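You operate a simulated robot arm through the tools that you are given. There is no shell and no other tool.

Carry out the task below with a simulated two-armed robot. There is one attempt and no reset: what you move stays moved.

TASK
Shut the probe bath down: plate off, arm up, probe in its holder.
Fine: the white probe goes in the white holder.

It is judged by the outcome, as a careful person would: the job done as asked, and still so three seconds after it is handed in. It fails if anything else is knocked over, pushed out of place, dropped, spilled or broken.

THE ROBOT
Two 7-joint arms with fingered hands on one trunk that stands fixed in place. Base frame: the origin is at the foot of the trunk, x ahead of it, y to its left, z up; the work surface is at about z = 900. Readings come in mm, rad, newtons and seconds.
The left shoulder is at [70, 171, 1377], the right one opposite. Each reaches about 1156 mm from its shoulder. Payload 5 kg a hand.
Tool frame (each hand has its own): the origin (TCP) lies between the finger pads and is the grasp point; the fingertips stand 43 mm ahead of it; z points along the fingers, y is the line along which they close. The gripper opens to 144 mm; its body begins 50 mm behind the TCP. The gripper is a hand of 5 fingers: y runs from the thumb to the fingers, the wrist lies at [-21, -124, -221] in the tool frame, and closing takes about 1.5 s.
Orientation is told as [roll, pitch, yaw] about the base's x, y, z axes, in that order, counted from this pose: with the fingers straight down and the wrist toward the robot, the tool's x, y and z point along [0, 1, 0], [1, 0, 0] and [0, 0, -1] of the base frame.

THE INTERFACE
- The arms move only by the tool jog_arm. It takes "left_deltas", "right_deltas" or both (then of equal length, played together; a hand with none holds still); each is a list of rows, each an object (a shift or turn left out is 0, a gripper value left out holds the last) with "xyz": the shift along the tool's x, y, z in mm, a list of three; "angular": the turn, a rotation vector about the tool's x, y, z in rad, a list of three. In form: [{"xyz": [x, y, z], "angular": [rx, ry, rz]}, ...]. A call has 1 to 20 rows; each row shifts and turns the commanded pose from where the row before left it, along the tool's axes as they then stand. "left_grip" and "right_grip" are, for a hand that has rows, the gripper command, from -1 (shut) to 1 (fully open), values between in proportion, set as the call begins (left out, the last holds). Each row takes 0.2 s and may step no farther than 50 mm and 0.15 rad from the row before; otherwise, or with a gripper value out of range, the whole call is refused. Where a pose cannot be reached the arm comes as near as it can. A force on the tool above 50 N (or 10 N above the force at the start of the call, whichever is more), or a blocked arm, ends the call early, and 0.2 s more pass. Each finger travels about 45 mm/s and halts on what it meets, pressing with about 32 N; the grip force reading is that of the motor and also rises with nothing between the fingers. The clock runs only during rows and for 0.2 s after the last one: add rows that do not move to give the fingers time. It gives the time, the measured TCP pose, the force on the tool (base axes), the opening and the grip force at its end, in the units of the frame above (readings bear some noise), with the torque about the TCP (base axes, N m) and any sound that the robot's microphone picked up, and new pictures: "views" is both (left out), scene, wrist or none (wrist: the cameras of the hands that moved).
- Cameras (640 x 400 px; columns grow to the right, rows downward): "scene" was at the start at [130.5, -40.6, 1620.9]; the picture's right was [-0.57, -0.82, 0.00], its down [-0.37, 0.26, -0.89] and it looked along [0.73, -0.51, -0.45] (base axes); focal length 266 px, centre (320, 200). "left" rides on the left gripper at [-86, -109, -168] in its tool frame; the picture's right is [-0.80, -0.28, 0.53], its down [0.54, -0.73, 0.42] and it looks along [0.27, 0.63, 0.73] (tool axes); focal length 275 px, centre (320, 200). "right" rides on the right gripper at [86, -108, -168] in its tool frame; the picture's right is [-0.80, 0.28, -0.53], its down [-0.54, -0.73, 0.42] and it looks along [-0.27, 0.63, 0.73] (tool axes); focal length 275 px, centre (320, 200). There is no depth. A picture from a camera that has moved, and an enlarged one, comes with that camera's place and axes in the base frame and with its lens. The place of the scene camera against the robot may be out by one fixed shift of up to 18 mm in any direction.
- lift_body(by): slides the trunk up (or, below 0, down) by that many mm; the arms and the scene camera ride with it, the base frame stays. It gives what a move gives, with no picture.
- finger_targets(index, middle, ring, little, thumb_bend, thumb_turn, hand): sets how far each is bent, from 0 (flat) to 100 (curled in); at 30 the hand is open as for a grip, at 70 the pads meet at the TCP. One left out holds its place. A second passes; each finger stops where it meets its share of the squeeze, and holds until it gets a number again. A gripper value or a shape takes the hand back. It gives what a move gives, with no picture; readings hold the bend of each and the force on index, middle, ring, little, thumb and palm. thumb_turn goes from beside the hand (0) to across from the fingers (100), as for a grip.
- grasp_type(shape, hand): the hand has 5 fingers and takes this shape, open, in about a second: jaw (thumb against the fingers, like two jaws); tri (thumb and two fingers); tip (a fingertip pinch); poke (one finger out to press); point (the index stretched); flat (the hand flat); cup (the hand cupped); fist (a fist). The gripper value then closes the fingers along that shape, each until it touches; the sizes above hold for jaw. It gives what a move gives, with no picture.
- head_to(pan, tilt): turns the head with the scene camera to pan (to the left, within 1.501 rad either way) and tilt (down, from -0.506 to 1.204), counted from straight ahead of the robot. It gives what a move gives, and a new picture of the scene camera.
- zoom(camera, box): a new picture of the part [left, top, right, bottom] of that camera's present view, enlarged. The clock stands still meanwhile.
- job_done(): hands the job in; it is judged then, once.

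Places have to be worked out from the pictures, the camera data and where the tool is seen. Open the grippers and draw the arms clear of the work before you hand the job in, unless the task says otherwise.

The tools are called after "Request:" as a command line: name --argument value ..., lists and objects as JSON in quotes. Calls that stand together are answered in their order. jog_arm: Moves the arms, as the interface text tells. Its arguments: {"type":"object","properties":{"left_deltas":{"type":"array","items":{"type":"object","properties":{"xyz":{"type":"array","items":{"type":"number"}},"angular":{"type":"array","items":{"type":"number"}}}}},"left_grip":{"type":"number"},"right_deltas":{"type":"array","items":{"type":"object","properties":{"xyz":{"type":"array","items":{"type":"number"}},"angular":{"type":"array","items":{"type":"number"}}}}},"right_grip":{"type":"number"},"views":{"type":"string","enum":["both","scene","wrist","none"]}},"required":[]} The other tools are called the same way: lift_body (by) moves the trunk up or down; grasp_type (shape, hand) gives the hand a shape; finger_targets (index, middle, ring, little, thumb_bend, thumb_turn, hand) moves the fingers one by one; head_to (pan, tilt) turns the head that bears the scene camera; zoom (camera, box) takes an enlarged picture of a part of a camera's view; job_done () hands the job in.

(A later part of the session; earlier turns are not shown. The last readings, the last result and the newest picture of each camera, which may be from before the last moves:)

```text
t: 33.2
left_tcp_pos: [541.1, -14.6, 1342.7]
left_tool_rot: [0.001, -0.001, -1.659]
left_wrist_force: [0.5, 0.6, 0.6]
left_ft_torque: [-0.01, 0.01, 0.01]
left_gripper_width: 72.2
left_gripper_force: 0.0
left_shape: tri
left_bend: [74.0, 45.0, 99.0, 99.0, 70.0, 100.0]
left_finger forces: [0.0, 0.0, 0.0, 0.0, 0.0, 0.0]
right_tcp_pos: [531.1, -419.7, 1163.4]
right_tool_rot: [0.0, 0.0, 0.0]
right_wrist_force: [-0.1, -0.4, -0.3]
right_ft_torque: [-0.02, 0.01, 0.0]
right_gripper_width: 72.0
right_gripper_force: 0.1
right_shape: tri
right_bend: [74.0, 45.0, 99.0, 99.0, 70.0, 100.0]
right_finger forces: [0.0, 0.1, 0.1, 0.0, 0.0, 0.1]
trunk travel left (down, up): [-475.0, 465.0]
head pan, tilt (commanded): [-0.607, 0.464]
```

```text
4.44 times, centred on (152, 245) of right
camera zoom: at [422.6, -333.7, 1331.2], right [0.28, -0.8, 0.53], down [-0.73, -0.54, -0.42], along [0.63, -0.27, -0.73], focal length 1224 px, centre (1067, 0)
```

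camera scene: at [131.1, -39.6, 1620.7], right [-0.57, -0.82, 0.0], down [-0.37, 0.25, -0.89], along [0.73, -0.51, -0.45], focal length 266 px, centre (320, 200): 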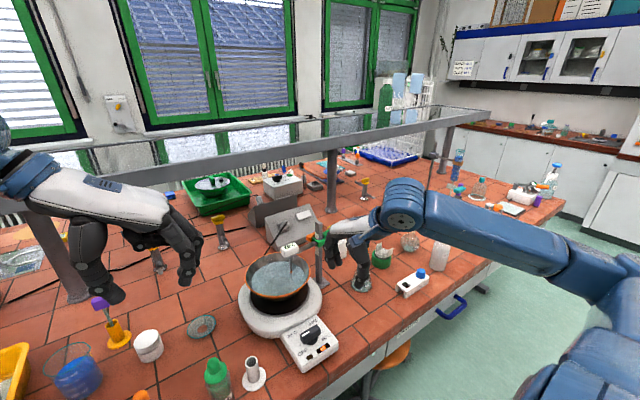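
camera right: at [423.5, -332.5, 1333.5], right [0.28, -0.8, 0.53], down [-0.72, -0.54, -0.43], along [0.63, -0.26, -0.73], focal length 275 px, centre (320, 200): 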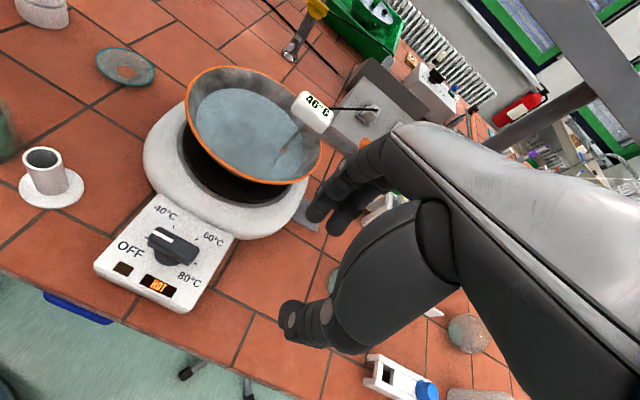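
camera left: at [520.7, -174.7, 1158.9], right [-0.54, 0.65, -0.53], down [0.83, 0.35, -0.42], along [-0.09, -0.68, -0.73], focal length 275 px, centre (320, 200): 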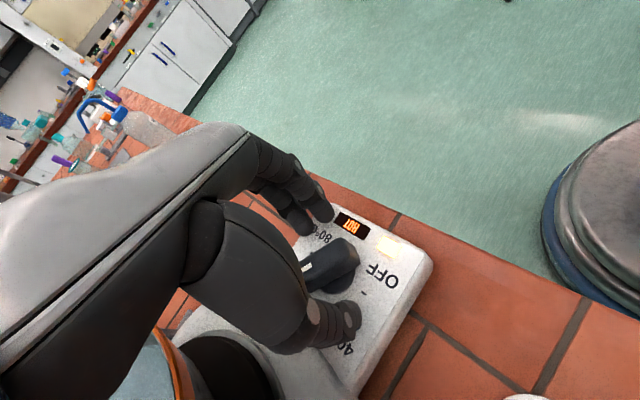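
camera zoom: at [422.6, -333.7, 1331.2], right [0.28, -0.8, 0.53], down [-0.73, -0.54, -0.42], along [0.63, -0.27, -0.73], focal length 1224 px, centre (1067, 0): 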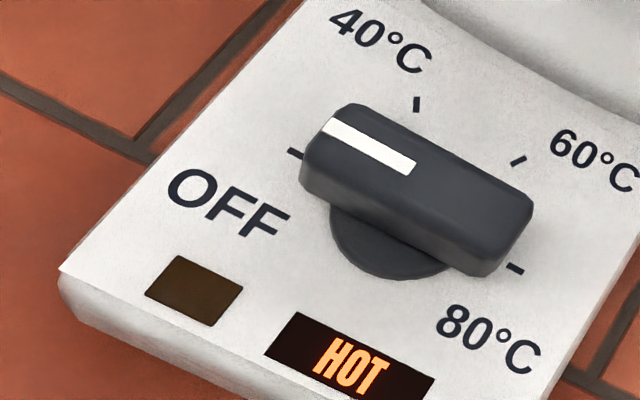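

The force was only motion (now zero), the bar lines up with the OFF–80 tick axis and the lamp is dark, so the plate is off. Next I move the right hand up and to the right for a close look at the arm's carriage.

Request:
jog_arm --right_deltas '[{"xyz": [-28, 12, -26]}, {"xyz": [-28, 12, -26]}, {"xyz": [-28, 14, -26]}, {"xyz": [-28, 14, -26]}, {"xyz": [-28, 14, -20]}]' --right_grip 1.0 --views "wrist"

Request:
zoom --camera "right" --box '[170, 130, 330, 230]'

Request:
zoom --camera "scene" --box '[272, 215, 344, 260]'

```text
t: 34.4
left_tcp_pos: [542.4, -14.8, 1343.5]
left_tool_rot: [0.001, 0.001, -1.659]
left_wrist_force: [0.8, -0.8, 0.6]
left_ft_torque: [0.01, 0.01, -0.03]
left_gripper_width: 71.9
left_gripper_force: 0.1
left_shape: tri
left_bend: [74.0, 45.0, 99.0, 99.0, 70.0, 100.0]
left_finger forces: [0.0, 0.0, 0.0, 0.0, 0.0, 0.1]
right_tcp_pos: [595.3, -560.7, 1289.0]
right_tool_rot: [0.0, 0.002, 0.001]
right_wrist_force: [-0.7, 0.1, -0.9]
right_ft_torque: [0.03, 0.0, -0.02]
right_gripper_width: 143.5
right_gripper_force: 0.1
right_shape: tri
right_bend: [30.0, 30.0, 99.0, 99.0, 30.0, 98.0]
right_finger forces: [0.0, 0.0, 0.0, 0.0, 0.1, 0.0]
trunk travel left (down, up): [-475.0, 465.0]
head pan, tilt (commanded): [-0.607, 0.464]
camera right: at [487.6, -474.6, 1455.5], right [0.29, -0.8, 0.53], down [-0.73, -0.54, -0.42], along [0.63, -0.27, -0.73], focal length 275 px, centre (320, 200)
```

right: 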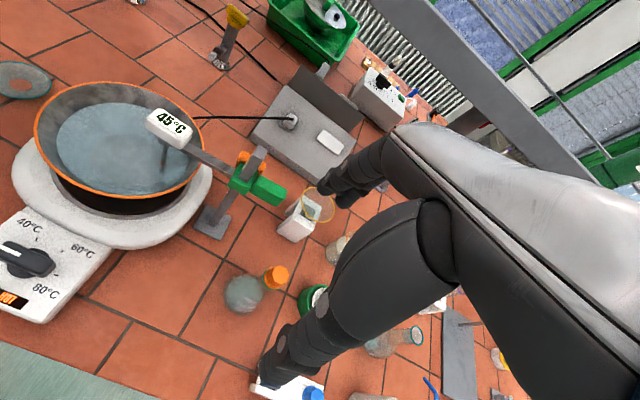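

```text
4.00 times, centred on (250, 180) of right
camera zoom: at [487.6, -474.6, 1455.5], right [0.29, -0.8, 0.53], down [-0.73, -0.54, -0.42], along [0.63, -0.27, -0.73], focal length 1101 px, centre (600, 280)
```

zoom: 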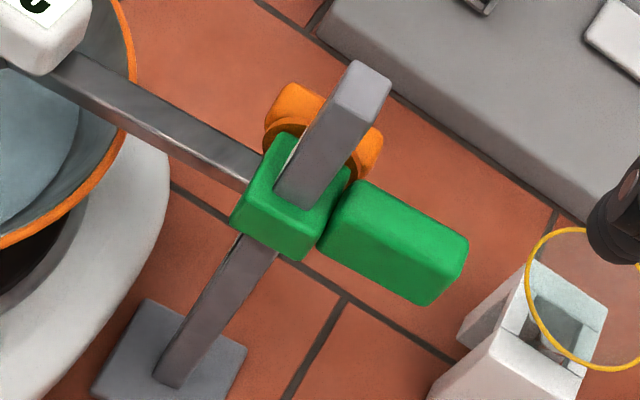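

```text
8.89 times, centred on (308, 238) of scene
camera zoom: at [130.9, -41.1, 1620.8], right [-0.57, -0.82, 0.0], down [-0.37, 0.26, -0.89], along [0.73, -0.51, -0.45], focal length 2368 px, centre (427, -133)
```

zoom: 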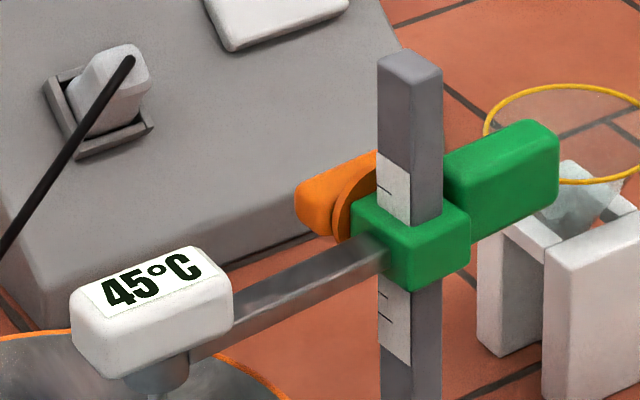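

The display already reads 45 °C (cooling), confirming the plate is off. The green handle spans about y −496…−546 at (752, ·, 1096); I move above it with the tri hand half-open before gripping.

Request:
jog_arm --right_deltas '[{"xyz": [8, 39, 10]}, {"xyz": [8, 39, 10]}, {"xyz": [9, 39, 10]}, {"xyz": [9, 40, 10]}, {}]' --right_grip 0.0 --views "both"

Request:
zoom --camera "right" --box '[240, 150, 400, 250]'

Request:
zoom --camera "scene" --box '[260, 180, 388, 260]'

```text
t: 35.6
left_tcp_pos: [541.7, -15.4, 1341.9]
left_tool_rot: [0.0, 0.003, -1.659]
left_wrist_force: [0.0, 0.0, 0.3]
left_ft_torque: [0.07, 0.02, -0.02]
left_gripper_width: 71.6
left_gripper_force: 0.1
left_shape: tri
left_bend: [74.0, 45.0, 99.0, 99.0, 70.0, 100.0]
left_finger forces: [0.0, 0.1, 0.1, 0.0, 0.0, 0.0]
right_tcp_pos: [752.8, -526.6, 1248.3]
right_tool_rot: [0.002, 0.002, 0.0]
right_wrist_force: [0.8, -1.1, -0.7]
right_ft_torque: [0.05, 0.0, -0.03]
right_gripper_width: 72.5
right_gripper_force: 0.2
right_shape: tri
right_bend: [74.0, 45.0, 99.0, 99.0, 70.0, 100.0]
right_finger forces: [0.1, 0.1, 0.0, 0.1, 0.0, 0.1]
trunk travel left (down, up): [-475.0, 465.0]
head pan, tilt (commanded): [-0.607, 0.464]
camera scene: at [131.4, -43.3, 1620.7], right [-0.57, -0.82, 0.0], down [-0.37, 0.26, -0.89], along [0.73, -0.51, -0.45], focal length 266 px, centre (320, 200)
camera right: at [645.4, -441.4, 1416.2], right [0.28, -0.8, 0.53], down [-0.73, -0.54, -0.42], along [0.63, -0.27, -0.73], focal length 275 px, centre (320, 200)
```

scene: 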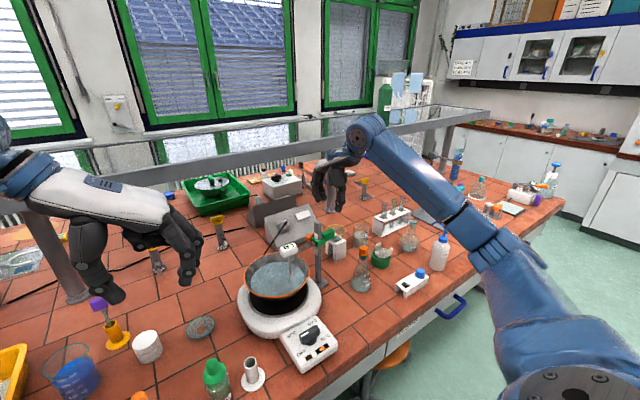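
right: 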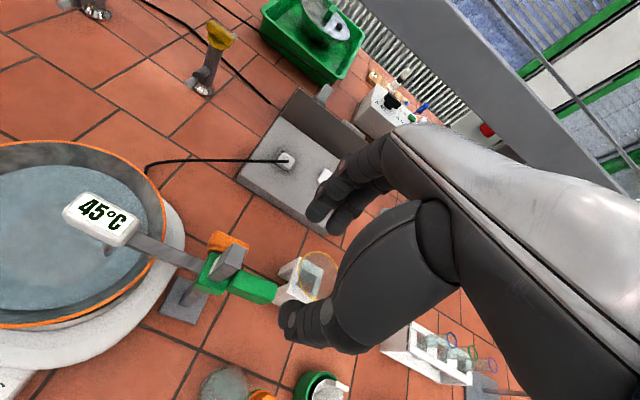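

```text
4.00 times, centred on (320, 200) of right
camera zoom: at [645.4, -441.4, 1416.2], right [0.28, -0.8, 0.53], down [-0.73, -0.54, -0.42], along [0.63, -0.27, -0.73], focal length 1101 px, centre (320, 200)
```

zoom: 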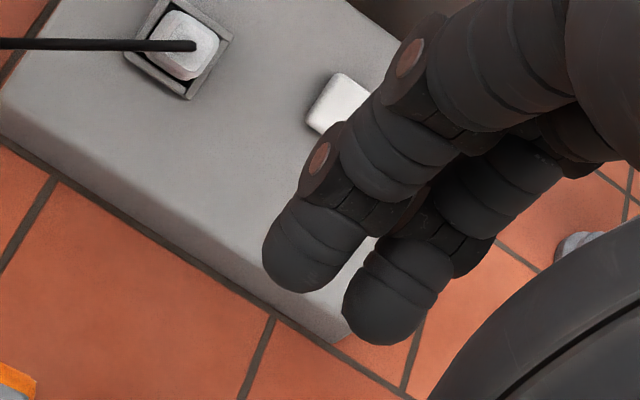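

```text
5.00 times, centred on (324, 220) of scene
camera zoom: at [131.4, -43.3, 1620.7], right [-0.57, -0.82, 0.0], down [-0.37, 0.26, -0.89], along [0.73, -0.51, -0.45], focal length 1332 px, centre (300, 100)
```

zoom: 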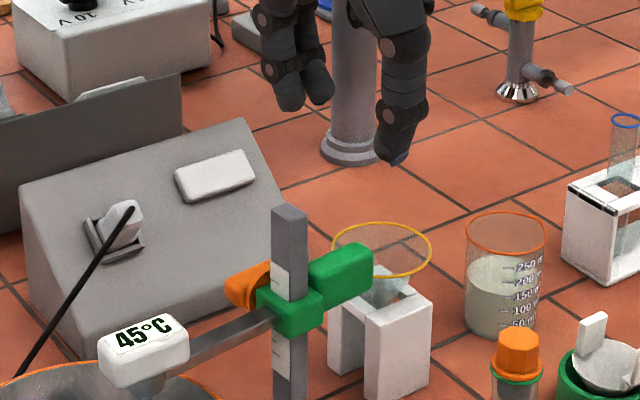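

The hand is aligned over the handle (handle centre ≈ (752,−517)). I descend to bring the fingertips beside it and check from both cameras.

Request:
jog_arm --right_deltas '[{"xyz": [0, 0, 40]}, {"xyz": [0, 0, 40]}, {"xyz": [0, 0, 32]}, {}]' --views "wrist"

Request:
zoom --camera "scene" --box '[260, 190, 372, 260]'

Request:
zoom --camera "right" --box '[200, 180, 360, 280]'

```text
t: 36.6
left_tcp_pos: [541.8, -14.2, 1342.6]
left_tool_rot: [-0.001, -0.002, -1.659]
left_wrist_force: [-0.4, 1.1, -0.8]
left_ft_torque: [-0.02, -0.01, 0.0]
left_gripper_width: 71.7
left_gripper_force: 0.0
left_shape: tri
left_bend: [74.0, 45.0, 99.0, 99.0, 70.0, 100.0]
left_finger forces: [0.0, 0.0, 0.0, 0.0, 0.0, 0.1]
right_tcp_pos: [754.7, -525.2, 1137.3]
right_tool_rot: [-0.001, 0.0, 0.0]
right_wrist_force: [-0.1, 0.2, -0.4]
right_ft_torque: [-0.01, -0.02, -0.03]
right_gripper_width: 72.3
right_gripper_force: 0.0
right_shape: tri
right_bend: [74.0, 45.0, 99.0, 99.0, 70.0, 100.0]
right_finger forces: [0.0, 0.1, 0.0, 0.0, 0.0, 0.0]
trunk travel left (down, up): [-475.0, 465.0]
head pan, tilt (commanded): [-0.607, 0.464]
camera right: at [646.3, -439.5, 1303.3], right [0.28, -0.8, 0.53], down [-0.73, -0.54, -0.42], along [0.63, -0.27, -0.73], focal length 275 px, centre (320, 200)
```

right: 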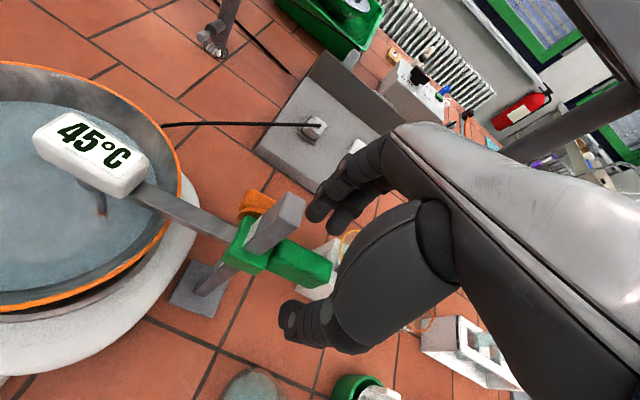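

```text
5.71 times, centred on (316, 225) of scene
camera zoom: at [130.9, -40.2, 1620.9], right [-0.57, -0.82, 0.0], down [-0.37, 0.26, -0.89], along [0.73, -0.51, -0.45], focal length 1522 px, centre (343, 57)
```

zoom: 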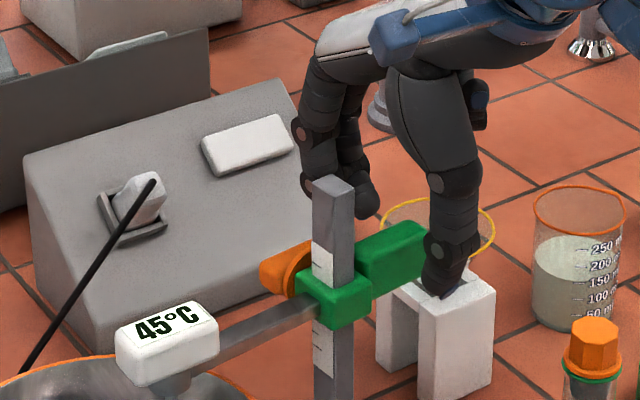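

```text
4.00 times, centred on (280, 230) of right
camera zoom: at [646.3, -439.5, 1303.3], right [0.28, -0.8, 0.53], down [-0.73, -0.54, -0.42], along [0.63, -0.27, -0.73], focal length 1101 px, centre (480, 80)
```

zoom: 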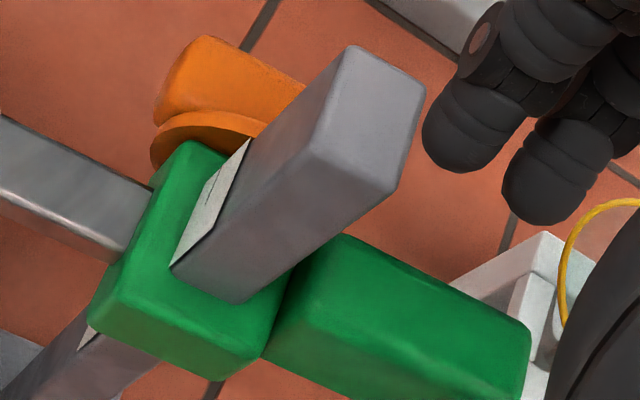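

Thumb on the near side, fingers on the far side, handle centred at x ≈ 755. I lower the last 35 mm and close.

Request:
jog_arm --right_deltas '[{"xyz": [0, 0, 20]}, {"xyz": [0, 0, 15]}, {}]' --views "none"

Request:
jog_arm --right_deltas '[{}, {}, {}, {}, {}, {}]' --right_grip -0.75 --views "wrist"

Request:
zoom --camera "scene" --box '[260, 190, 372, 260]'

Request:
zoom --camera "right" --box '[200, 180, 360, 280]'

```text
t: 37.4
left_tcp_pos: [541.7, -13.8, 1342.6]
left_tool_rot: [0.001, 0.0, -1.661]
left_wrist_force: [0.1, 0.2, -0.4]
left_ft_torque: [-0.03, -0.04, -0.01]
left_gripper_width: 71.9
left_gripper_force: 0.1
left_shape: tri
left_bend: [74.0, 45.0, 99.0, 99.0, 70.0, 100.0]
left_finger forces: [0.0, 0.0, 0.1, 0.1, 0.1, 0.1]
right_tcp_pos: [754.3, -526.0, 1101.1]
right_tool_rot: [0.002, 0.001, 0.0]
right_wrist_force: [-0.6, 0.0, -0.1]
right_ft_torque: [-0.01, 0.0, 0.01]
right_gripper_width: 72.2
right_gripper_force: 0.1
right_shape: tri
right_bend: [74.0, 45.0, 99.0, 99.0, 70.0, 100.0]
right_finger forces: [0.1, 0.0, 0.0, 0.0, 0.0, 0.0]
trunk travel left (down, up): [-475.0, 465.0]
head pan, tilt (commanded): [-0.607, 0.464]
```

```text
t: 38.8
left_tcp_pos: [541.7, -15.9, 1342.8]
left_tool_rot: [0.0, 0.002, -1.658]
left_wrist_force: [1.2, -0.1, -0.4]
left_ft_torque: [0.02, -0.01, -0.02]
left_gripper_width: 71.9
left_gripper_force: 0.1
left_shape: tri
left_bend: [74.0, 45.0, 99.0, 99.0, 70.0, 100.0]
left_finger forces: [0.0, 0.0, 0.0, 0.0, 0.0, 0.0]
right_tcp_pos: [753.2, -527.8, 1102.0]
right_tool_rot: [0.002, -0.001, -0.001]
right_wrist_force: [-2.2, -0.6, 0.5]
right_ft_torque: [-0.02, 0.03, -0.01]
right_gripper_width: 18.9
right_gripper_force: 0.1
right_shape: tri
right_bend: [72.0, 63.0, 99.0, 99.0, 73.0, 100.0]
right_finger forces: [0.0, 0.0, 0.0, 0.0, 1.6, 0.0]
trunk travel left (down, up): [-475.0, 465.0]
head pan, tilt (commanded): [-0.607, 0.464]
camera right: at [645.7, -440.6, 1268.7], right [0.28, -0.8, 0.53], down [-0.73, -0.54, -0.42], along [0.63, -0.27, -0.73], focal length 275 px, centre (320, 200)
```

right: 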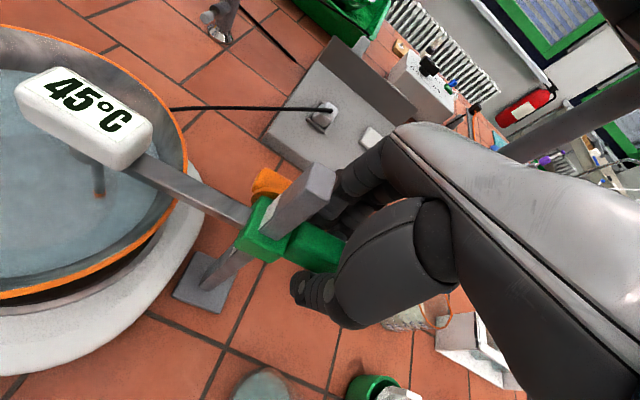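

```text
5.71 times, centred on (316, 225) of scene
camera zoom: at [130.3, -40.6, 1620.9], right [-0.57, -0.82, 0.0], down [-0.37, 0.26, -0.89], along [0.73, -0.51, -0.45], focal length 1522 px, centre (343, 57)
```

zoom: 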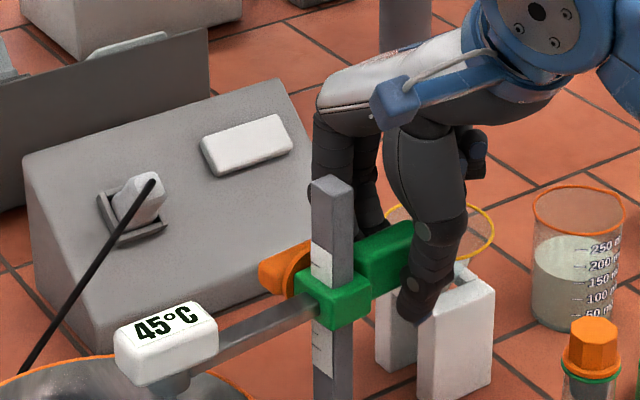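

```text
4.00 times, centred on (280, 230) of right
camera zoom: at [645.7, -440.6, 1268.7], right [0.28, -0.8, 0.53], down [-0.73, -0.54, -0.42], along [0.63, -0.27, -0.73], focal length 1101 px, centre (480, 80)
```

zoom: 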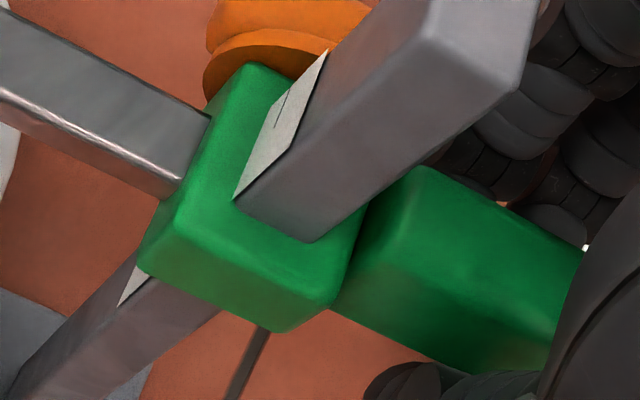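

The fingers are around the handle but barely touching (thumb 1.6 N), so I close further to grip it.

Request:
jog_arm --right_deltas '[{}, {}, {}, {}, {}]' --right_grip -1.0 --views "none"

Request:
zoom --camera "right" --box '[200, 180, 400, 305]'

Request:
zoom --camera "scene" --box '[290, 205, 354, 245]'

```text
t: 40.0
left_tcp_pos: [541.2, -16.0, 1342.3]
left_tool_rot: [0.0, 0.001, -1.659]
left_wrist_force: [-0.6, 0.1, 0.1]
left_ft_torque: [0.0, 0.03, 0.02]
left_gripper_width: 71.9
left_gripper_force: 0.1
left_shape: tri
left_bend: [74.0, 45.0, 99.0, 99.0, 70.0, 100.0]
left_finger forces: [0.1, 0.0, 0.0, 0.0, 0.0, 0.1]
right_tcp_pos: [752.7, -526.1, 1100.5]
right_tool_rot: [0.001, -0.001, 0.002]
right_wrist_force: [-8.0, 3.0, -4.0]
right_ft_torque: [0.09, 0.23, 0.04]
right_gripper_width: 12.6
right_gripper_force: 31.8
right_shape: tri
right_bend: [71.0, 70.0, 100.0, 100.0, 75.0, 100.0]
right_finger forces: [11.8, 9.2, 0.0, 0.0, 27.2, 0.0]
trunk travel left (down, up): [-475.0, 465.0]
head pan, tilt (commanded): [-0.607, 0.464]
```

```text
3.20 times, centred on (300, 242) of right
camera zoom: at [645.1, -440.4, 1268.6], right [0.29, -0.8, 0.53], down [-0.73, -0.54, -0.42], along [0.63, -0.27, -0.73], focal length 881 px, centre (384, 64)
```

zoom: 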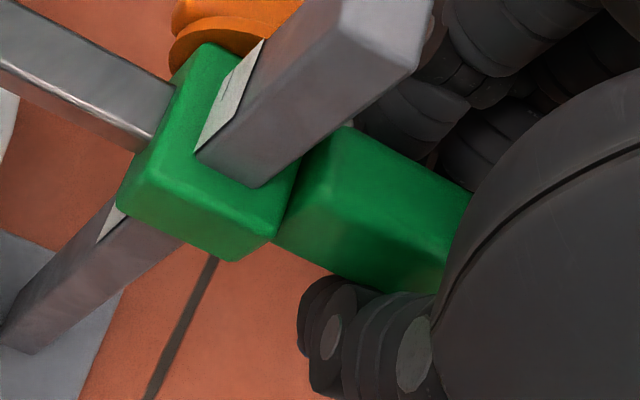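

```text
10.00 times, centred on (322, 225) of scene
camera zoom: at [129.8, -40.5, 1621.0], right [-0.57, -0.82, 0.0], down [-0.37, 0.26, -0.89], along [0.73, -0.51, -0.45], focal length 2664 px, centre (300, -50)
```

zoom: 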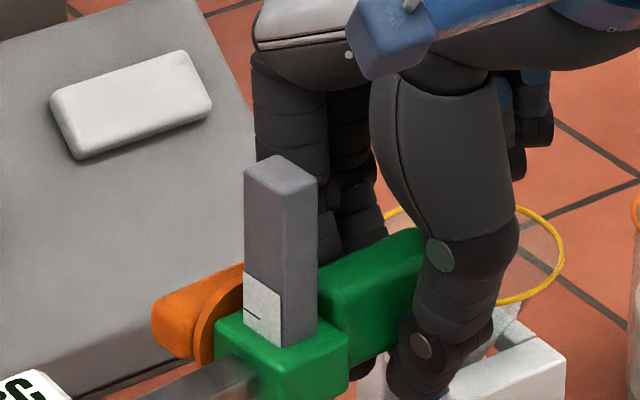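

The grip holds (index 12, middle 9, thumb 27 N), with fingertips wrapping below the handle. I lift gently by 10 mm and check whether the carriage follows.

Request:
jog_arm --right_deltas '[{"xyz": [0, 0, -4]}, {"xyz": [0, 0, -4]}, {"xyz": [0, 0, -4]}]' --views "wrist"

Request:
zoom --camera "scene" --box '[260, 190, 372, 260]'

```text
t: 40.8
left_tcp_pos: [542.1, -14.8, 1341.7]
left_tool_rot: [0.002, -0.001, -1.659]
left_wrist_force: [0.2, 0.2, -0.4]
left_ft_torque: [-0.06, -0.03, 0.02]
left_gripper_width: 71.8
left_gripper_force: 0.0
left_shape: tri
left_bend: [74.0, 45.0, 99.0, 99.0, 70.0, 100.0]
left_finger forces: [0.0, 0.0, 0.0, 0.1, 0.1, 0.1]
right_tcp_pos: [753.1, -526.6, 1113.5]
right_tool_rot: [0.0, 0.0, 0.002]
right_wrist_force: [-7.4, 2.9, -3.7]
right_ft_torque: [0.14, 0.2, 0.01]
right_gripper_width: 12.5
right_gripper_force: 31.6
right_shape: tri
right_bend: [71.0, 70.0, 100.0, 100.0, 75.0, 100.0]
right_finger forces: [12.1, 9.0, 0.0, 0.0, 26.8, 0.0]
trunk travel left (down, up): [-475.0, 465.0]
head pan, tilt (commanded): [-0.607, 0.464]
camera right: at [645.0, -440.5, 1280.6], right [0.28, -0.8, 0.53], down [-0.72, -0.54, -0.42], along [0.63, -0.27, -0.73], focal length 275 px, centre (320, 200)
```

right: 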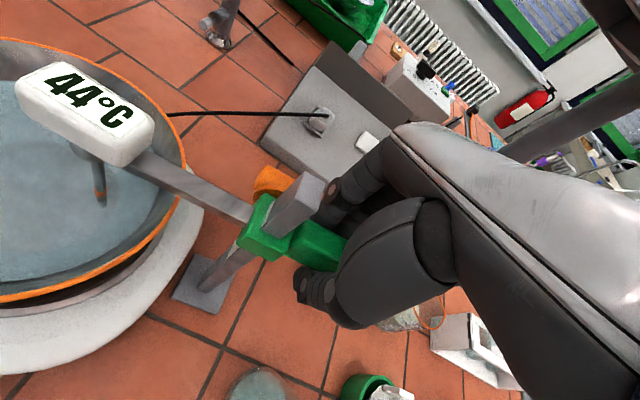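

```text
5.71 times, centred on (316, 225) of scene
camera zoom: at [130.0, -40.4, 1621.0], right [-0.57, -0.82, 0.0], down [-0.37, 0.26, -0.89], along [0.73, -0.51, -0.45], focal length 1522 px, centre (343, 57)
```

zoom: 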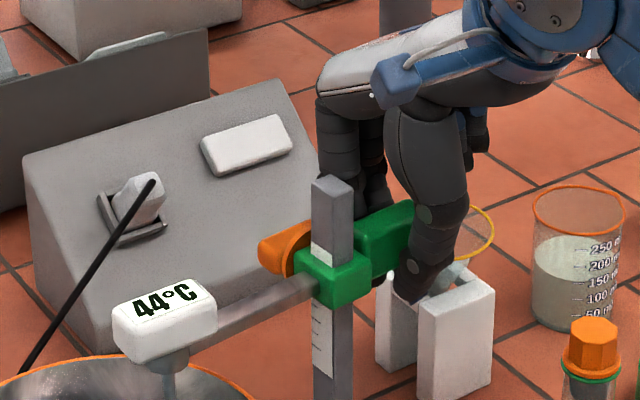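

The carriage and probe slide up with the hand with almost no resistance. I keep lifting slowly, watching the force for an end stop.

Request:
jog_arm --right_deltas '[{"xyz": [0, 0, -4]}, {"xyz": [0, 0, -4]}, {"xyz": [0, 0, -4]}, {"xyz": [0, 0, -4]}, {"xyz": [0, 0, -4]}]' --views "wrist"

Request:
zoom --camera "scene" --box '[250, 185, 362, 255]'

Request:
zoom --camera "right" --box '[200, 150, 360, 250]'

```text
t: 42.0
left_tcp_pos: [541.9, -15.5, 1342.0]
left_tool_rot: [-0.002, 0.001, -1.658]
left_wrist_force: [0.0, -0.4, 0.5]
left_ft_torque: [-0.01, -0.04, -0.02]
left_gripper_width: 71.8
left_gripper_force: 0.0
left_shape: tri
left_bend: [74.0, 45.0, 99.0, 99.0, 70.0, 100.0]
left_finger forces: [0.0, 0.0, 0.0, 0.0, 0.0, 0.1]
right_tcp_pos: [753.7, -526.6, 1130.2]
right_tool_rot: [0.001, 0.006, 0.0]
right_wrist_force: [-8.2, 6.8, -21.3]
right_ft_torque: [0.2, 0.19, 0.01]
right_gripper_width: 12.1
right_gripper_force: 32.1
right_shape: tri
right_bend: [71.0, 70.0, 100.0, 100.0, 75.0, 100.0]
right_finger forces: [13.7, 12.2, 0.0, 0.1, 29.9, 0.1]
trunk travel left (down, up): [-475.0, 465.0]
head pan, tilt (commanded): [-0.607, 0.464]
camera right: at [645.8, -441.1, 1298.4], right [0.29, -0.8, 0.53], down [-0.73, -0.54, -0.42], along [0.62, -0.27, -0.74], focal length 275 px, centre (320, 200)
```

right: 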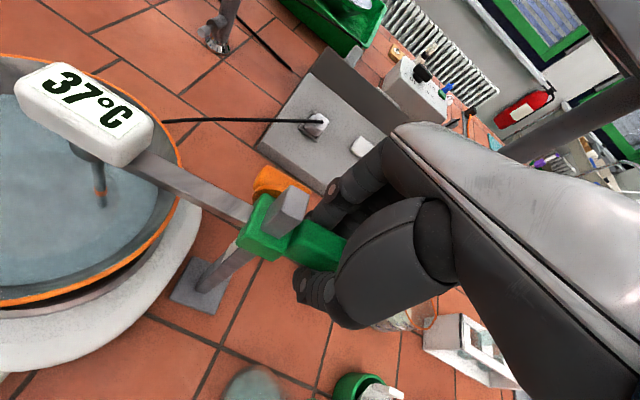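

```text
5.71 times, centred on (306, 220) of scene
camera zoom: at [131.7, -41.2, 1620.4], right [-0.57, -0.82, 0.0], down [-0.37, 0.26, -0.89], along [0.73, -0.51, -0.45], focal length 1522 px, centre (400, 86)
```

zoom: 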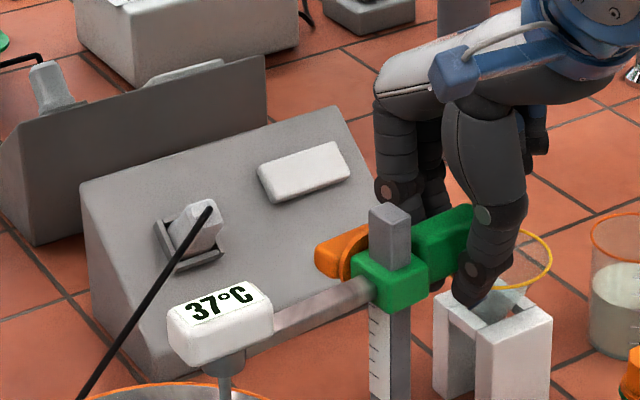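

```text
4.00 times, centred on (280, 200) of right
camera zoom: at [645.8, -441.1, 1298.4], right [0.29, -0.8, 0.53], down [-0.73, -0.54, -0.42], along [0.62, -0.27, -0.74], focal length 1101 px, centre (480, 200)
```

zoom: 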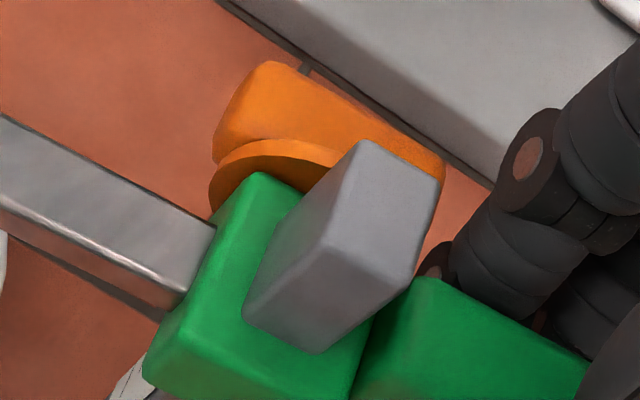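

Resistance rose to 21 N after about 30 mm, which suggests the end stop (the display now falls: 37 °C). I hold still and look at the probe tip and the post before deciding.

Request:
jog_arm --right_deltas '[{}, {}]' --views "none"

Request:
zoom --camera "scene" --box '[230, 225, 342, 295]'

Request:
zoom --camera "right" --box '[0, 50, 240, 230]'

```text
t: 42.6
left_tcp_pos: [543.3, -15.1, 1341.2]
left_tool_rot: [-0.001, -0.001, -1.659]
left_wrist_force: [0.2, 0.5, 0.0]
left_ft_torque: [-0.01, -0.02, 0.05]
left_gripper_width: 72.0
left_gripper_force: 0.1
left_shape: tri
left_bend: [74.0, 45.0, 99.0, 99.0, 70.0, 100.0]
left_finger forces: [0.1, 0.0, 0.0, 0.0, 0.0, 0.1]
right_tcp_pos: [753.2, -526.8, 1130.3]
right_tool_rot: [0.003, 0.006, 0.002]
right_wrist_force: [-13.5, 10.2, -28.9]
right_ft_torque: [0.2, 0.21, 0.05]
right_gripper_width: 11.7
right_gripper_force: 31.7
right_shape: tri
right_bend: [71.0, 70.0, 100.0, 100.0, 75.0, 100.0]
right_finger forces: [13.7, 13.2, 0.0, 0.0, 32.1, 0.0]
trunk travel left (down, up): [-475.0, 465.0]
head pan, tilt (commanded): [-0.607, 0.464]
```

```text
5.71 times, centred on (286, 260) of scene
camera zoom: at [132.0, -41.3, 1620.6], right [-0.57, -0.82, 0.0], down [-0.37, 0.26, -0.89], along [0.73, -0.51, -0.45], focal length 1522 px, centre (514, -143)
```

zoom: 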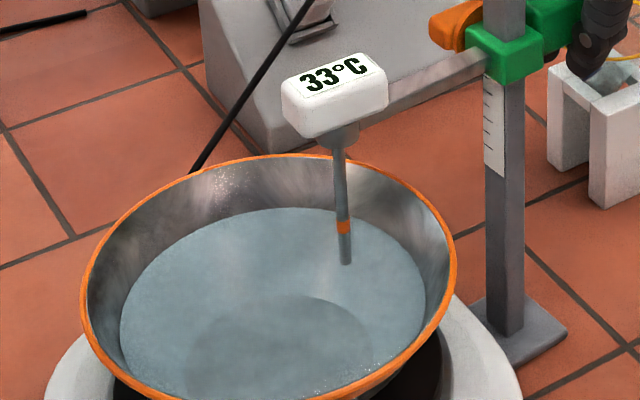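

```text
2.22 times, centred on (120, 140) of right
camera zoom: at [646.0, -441.3, 1298.8], right [0.29, -0.8, 0.53], down [-0.73, -0.54, -0.42], along [0.62, -0.27, -0.74], focal length 612 px, centre (764, 333)
```

zoom: 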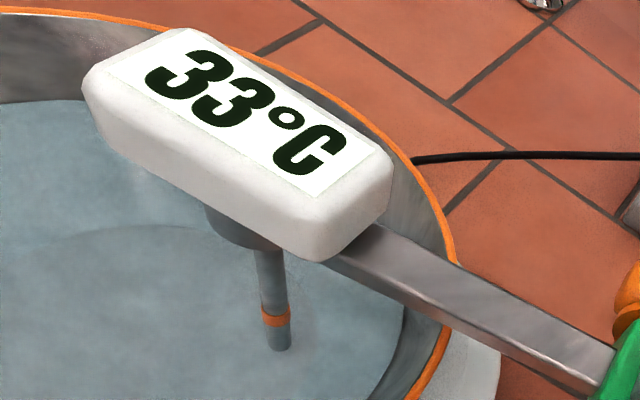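

The probe tip is clear of the water (reading dropping to 33 °C) and the carriage is at its upper stop. I ease the upward push by 2 mm, then open the hand slowly while watching that the arm stays up.

Request:
jog_arm --right_deltas '[{"xyz": [0, 0, 1.5]}, {}]' --views "none"

Request:
jog_arm --right_deltas '[{}, {}]' --right_grip -0.7 --views "none"

Request:
zoom --camera "scene" --box '[230, 195, 374, 285]'

```text
t: 43.2
left_tcp_pos: [542.8, -14.6, 1342.4]
left_tool_rot: [-0.001, 0.001, -1.661]
left_wrist_force: [0.4, -0.1, -0.2]
left_ft_torque: [0.03, -0.02, 0.01]
left_gripper_width: 71.9
left_gripper_force: 0.1
left_shape: tri
left_bend: [74.0, 45.0, 99.0, 99.0, 70.0, 100.0]
left_finger forces: [0.1, 0.0, 0.0, 0.0, 0.0, 0.1]
right_tcp_pos: [753.4, -526.6, 1130.8]
right_tool_rot: [0.002, 0.002, 0.002]
right_wrist_force: [-15.1, 9.8, -26.9]
right_ft_torque: [0.24, 0.32, 0.08]
right_gripper_width: 11.5
right_gripper_force: 32.0
right_shape: tri
right_bend: [71.0, 70.0, 100.0, 100.0, 75.0, 100.0]
right_finger forces: [12.8, 13.1, 0.1, 0.0, 32.5, 0.1]
trunk travel left (down, up): [-475.0, 465.0]
head pan, tilt (commanded): [-0.607, 0.464]
```

```text
t: 43.8
left_tcp_pos: [542.5, -14.2, 1342.9]
left_tool_rot: [-0.001, 0.0, -1.66]
left_wrist_force: [0.3, 0.0, 0.5]
left_ft_torque: [0.01, 0.0, -0.01]
left_gripper_width: 71.7
left_gripper_force: 0.0
left_shape: tri
left_bend: [74.0, 45.0, 99.0, 99.0, 70.0, 100.0]
left_finger forces: [0.1, 0.0, 0.0, 0.0, 0.0, 0.0]
right_tcp_pos: [754.4, -526.9, 1136.3]
right_tool_rot: [-0.001, -0.007, 0.0]
right_wrist_force: [-1.8, -0.8, 0.2]
right_ft_torque: [-0.02, 0.04, 0.04]
right_gripper_width: 21.7
right_gripper_force: 0.0
right_shape: tri
right_bend: [73.0, 62.0, 99.0, 99.0, 73.0, 100.0]
right_finger forces: [0.0, 0.0, 0.0, 0.1, 1.5, 0.0]
trunk travel left (down, up): [-475.0, 465.0]
head pan, tilt (commanded): [-0.607, 0.464]
```

```text
4.44 times, centred on (302, 240) of scene
camera zoom: at [130.6, -40.4, 1621.4], right [-0.57, -0.82, 0.0], down [-0.37, 0.26, -0.89], along [0.73, -0.51, -0.45], focal length 1184 px, centre (400, 22)
```

zoom: 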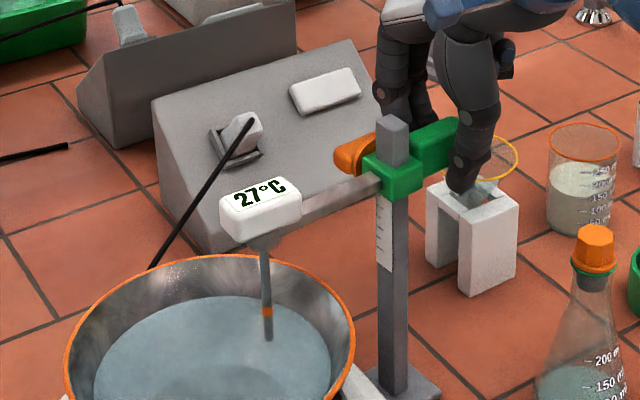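

With the grip nearly open and zero load, the carriage stays up by itself. I open fully and rise straight up away from the handle.

Request:
jog_arm --right_deltas '[{}, {}, {}, {}, {"xyz": [0, 0, -20]}, {"xyz": [0, 0, -40]}, {"xyz": [0, 0, -40]}, {"xyz": [0, 0, -40]}]' --right_grip 0.0 --views "both"

Request:
zoom --camera "scene" --box '[230, 195, 374, 285]'

Request:
zoom --camera "right" --box '[40, 150, 312, 320]'

```text
t: 45.6
left_tcp_pos: [542.0, -14.0, 1343.2]
left_tool_rot: [0.001, 0.0, -1.659]
left_wrist_force: [-1.0, 0.3, -0.2]
left_ft_torque: [-0.01, 0.01, 0.0]
left_gripper_width: 71.8
left_gripper_force: 0.1
left_shape: tri
left_bend: [74.0, 45.0, 99.0, 99.0, 70.0, 100.0]
left_finger forces: [0.0, 0.0, 0.0, 0.0, 0.0, 0.0]
right_tcp_pos: [752.4, -526.0, 1273.8]
right_tool_rot: [0.001, 0.001, 0.003]
right_wrist_force: [0.0, 1.2, -0.1]
right_ft_torque: [-0.05, -0.02, 0.04]
right_gripper_width: 71.7
right_gripper_force: 0.1
right_shape: tri
right_bend: [74.0, 45.0, 99.0, 99.0, 70.0, 100.0]
right_finger forces: [0.1, 0.1, 0.0, 0.0, 0.0, 0.1]
trunk travel left (down, up): [-475.0, 465.0]
head pan, tilt (commanded): [-0.607, 0.464]
camera scene: at [130.1, -39.7, 1620.9], right [-0.57, -0.82, 0.0], down [-0.37, 0.26, -0.89], along [0.73, -0.51, -0.45], focal length 266 px, centre (320, 200)
camera right: at [644.8, -440.2, 1441.2], right [0.29, -0.8, 0.53], down [-0.73, -0.54, -0.42], along [0.63, -0.27, -0.73], focal length 275 px, centre (320, 200)
```

scene: 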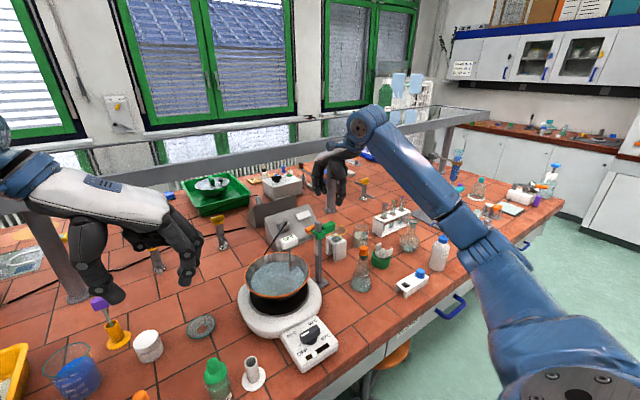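
right: 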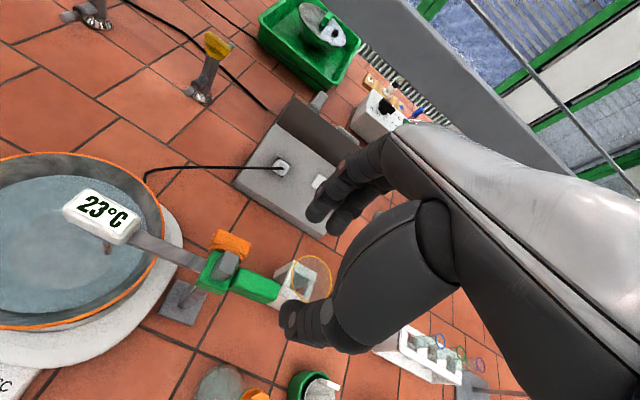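

```text
4.44 times, centred on (302, 240) of scene
camera zoom: at [130.1, -39.7, 1620.9], right [-0.57, -0.82, 0.0], down [-0.37, 0.26, -0.89], along [0.73, -0.51, -0.45], focal length 1184 px, centre (400, 22)
```

zoom: 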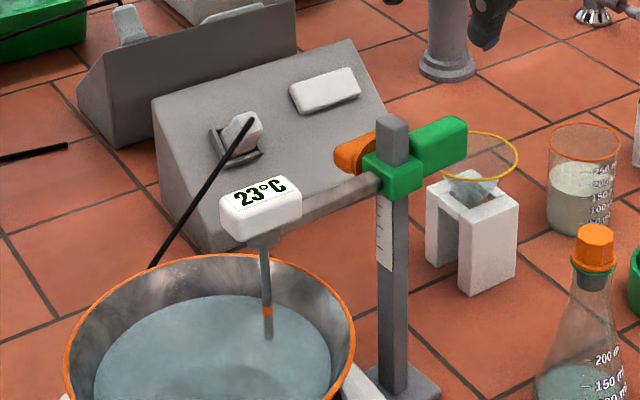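

```text
2.35 times, centred on (176, 235) of right
camera zoom: at [644.8, -440.2, 1441.2], right [0.29, -0.8, 0.53], down [-0.73, -0.54, -0.42], along [0.63, -0.27, -0.73], focal length 648 px, centre (659, 118)
```

zoom: 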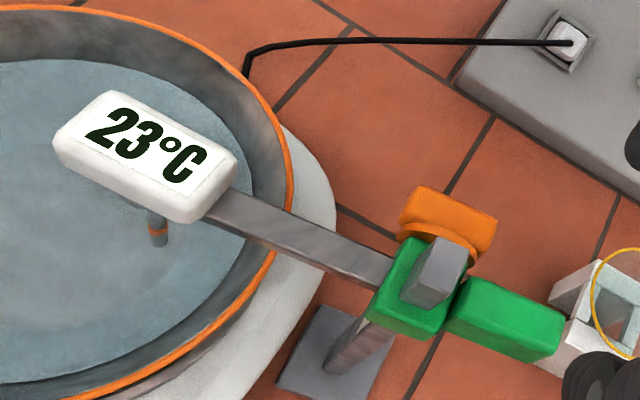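

The arm stays up on its own. The probe head's top spans about x 720–747, y −334…−384 at z ≈ 1154, its long side along y; I move the right hand above it, still half-open at yaw 0.

Request:
jog_arm --right_deltas '[{"xyz": [42, -4, 2]}, {"xyz": [42, -4, 2]}, {"xyz": [43, -4, 2]}, {"xyz": [43, -4, 2]}, {}]' --views "both"

Request:
zoom --camera "right" --box '[180, 180, 340, 280]'

Request:
zoom --camera "scene" --box '[230, 165, 374, 255]'

```text
t: 46.8
left_tcp_pos: [541.3, -15.2, 1342.6]
left_tool_rot: [-0.001, 0.003, -1.659]
left_wrist_force: [-0.6, 0.0, 0.4]
left_ft_torque: [0.05, 0.01, 0.0]
left_gripper_width: 72.1
left_gripper_force: 0.0
left_shape: tri
left_bend: [74.0, 45.0, 99.0, 99.0, 70.0, 100.0]
left_finger forces: [0.1, 0.0, 0.0, 0.0, 0.0, 0.0]
right_tcp_pos: [736.8, -355.4, 1265.2]
right_tool_rot: [0.0, 0.001, -0.001]
right_wrist_force: [-0.4, 0.8, -0.1]
right_ft_torque: [0.02, 0.01, -0.02]
right_gripper_width: 71.7
right_gripper_force: 0.1
right_shape: tri
right_bend: [74.0, 45.0, 99.0, 99.0, 70.0, 100.0]
right_finger forces: [0.0, 0.1, 0.0, 0.0, 0.1, 0.0]
trunk travel left (down, up): [-475.0, 465.0]
head pan, tilt (commanded): [-0.607, 0.464]
camera scene: at [130.1, -41.4, 1620.9], right [-0.57, -0.82, 0.0], down [-0.37, 0.26, -0.89], along [0.73, -0.51, -0.45], focal length 266 px, centre (320, 200)
camera right: at [628.7, -268.9, 1432.8], right [0.28, -0.8, 0.53], down [-0.73, -0.54, -0.42], along [0.63, -0.27, -0.73], focal length 275 px, centre (320, 200)
```

scene: 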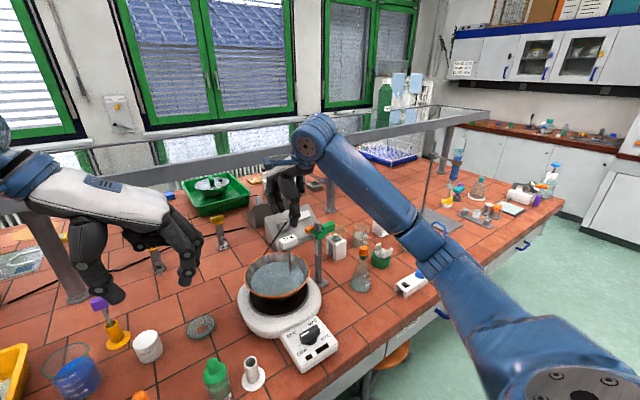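
right: 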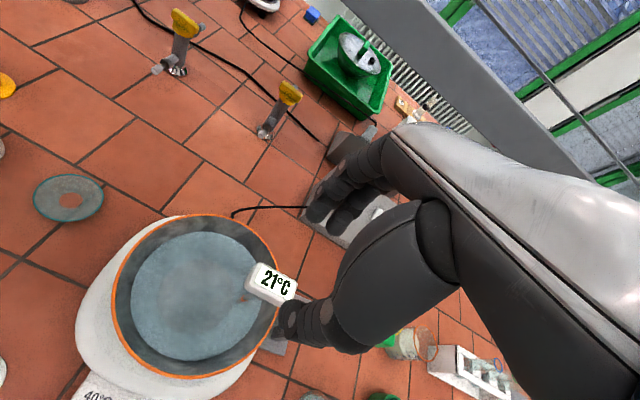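

```text
4.00 times, centred on (260, 230) of right
camera zoom: at [628.7, -268.9, 1432.8], right [0.28, -0.8, 0.53], down [-0.73, -0.54, -0.42], along [0.63, -0.27, -0.73], focal length 1101 px, centre (560, 80)
```

zoom: 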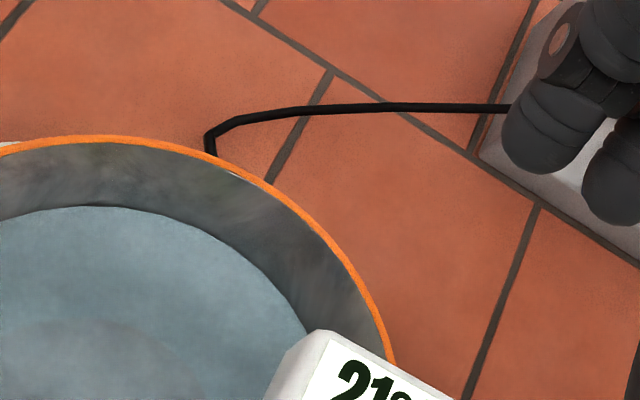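

```text
4.44 times, centred on (302, 210) of scene
camera zoom: at [130.1, -41.4, 1620.9], right [-0.57, -0.82, 0.0], down [-0.37, 0.26, -0.89], along [0.73, -0.51, -0.45], focal length 1184 px, centre (400, 156)
```

zoom: 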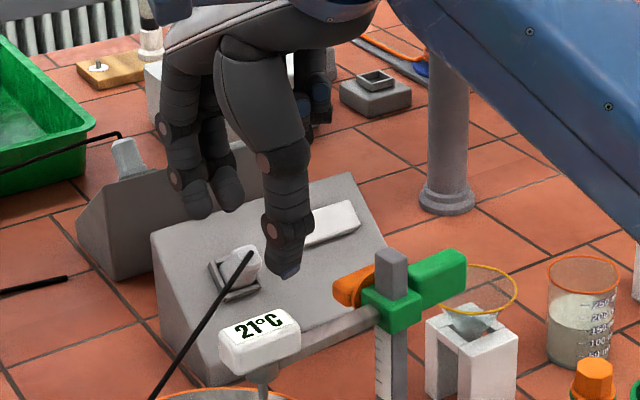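

The head's top centre appears ~5 mm nearer the robot than the TCP (x ≈ 731). I correct by 5 mm and descend to just above grip height, then check from the scene camera.

Request:
jog_arm --right_deltas '[{"xyz": [0, -5, 30]}, {"xyz": [0, 0, 40]}, {"xyz": [0, 0, 22]}, {}]' --views "wrist"

Request:
zoom --camera "right" --box '[200, 170, 360, 270]'

Request:
zoom --camera "scene" --box '[240, 185, 352, 255]'

```text
t: 47.8
left_tcp_pos: [542.2, -13.8, 1342.0]
left_tool_rot: [0.0, 0.0, -1.659]
left_wrist_force: [0.7, 0.0, -0.4]
left_ft_torque: [-0.04, 0.03, 0.0]
left_gripper_width: 71.9
left_gripper_force: 0.1
left_shape: tri
left_bend: [74.0, 45.0, 99.0, 99.0, 70.0, 100.0]
left_finger forces: [0.0, 0.1, 0.0, 0.0, 0.1, 0.0]
right_tcp_pos: [732.3, -356.4, 1170.6]
right_tool_rot: [0.001, 0.001, 0.0]
right_wrist_force: [-0.6, 0.7, 0.2]
right_ft_torque: [0.0, -0.03, 0.02]
right_gripper_width: 71.5
right_gripper_force: 0.1
right_shape: tri
right_bend: [74.0, 45.0, 99.0, 99.0, 70.0, 100.0]
right_finger forces: [0.1, 0.1, 0.0, 0.0, 0.1, 0.1]
trunk travel left (down, up): [-475.0, 465.0]
head pan, tilt (commanded): [-0.607, 0.464]
camera right: at [624.6, -269.9, 1338.2], right [0.28, -0.8, 0.53], down [-0.73, -0.54, -0.42], along [0.63, -0.27, -0.73], focal length 275 px, centre (320, 200)
```

right: 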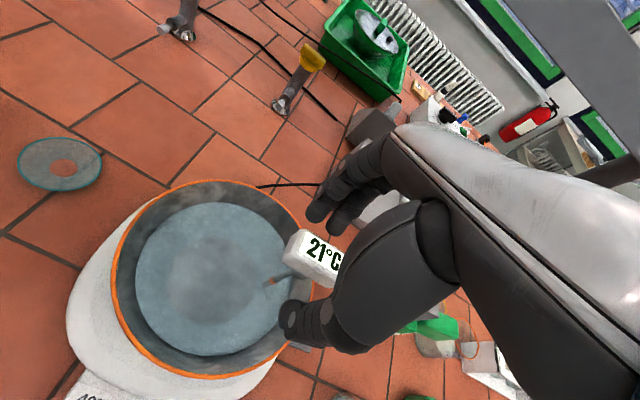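

```text
4.00 times, centred on (280, 220) of right
camera zoom: at [624.6, -269.9, 1338.2], right [0.28, -0.8, 0.53], down [-0.73, -0.54, -0.42], along [0.63, -0.27, -0.73], focal length 1101 px, centre (480, 120)
```

zoom: 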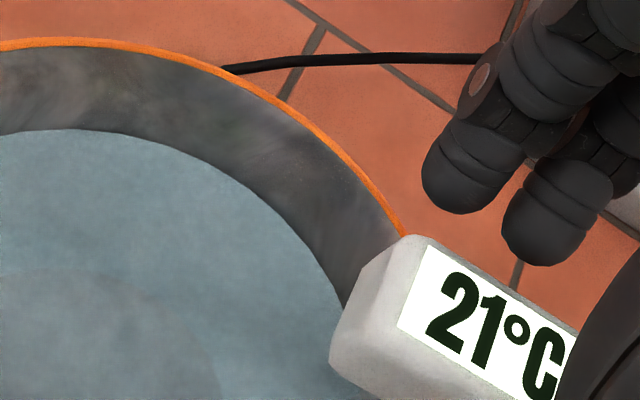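

```text
5.71 times, centred on (296, 220) of scene
camera zoom: at [130.6, -40.0, 1620.9], right [-0.57, -0.82, 0.0], down [-0.37, 0.26, -0.89], along [0.73, -0.51, -0.45], focal length 1522 px, centre (457, 86)
```

zoom: 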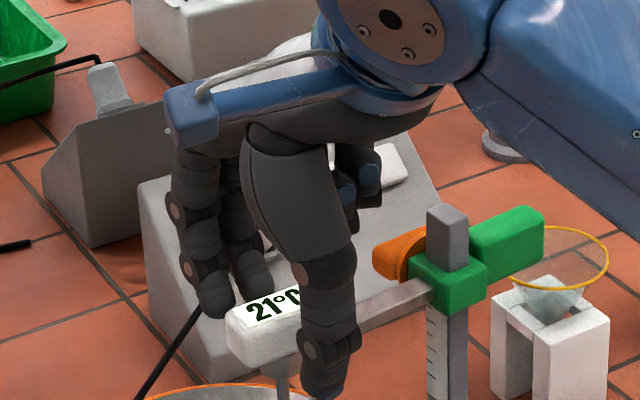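

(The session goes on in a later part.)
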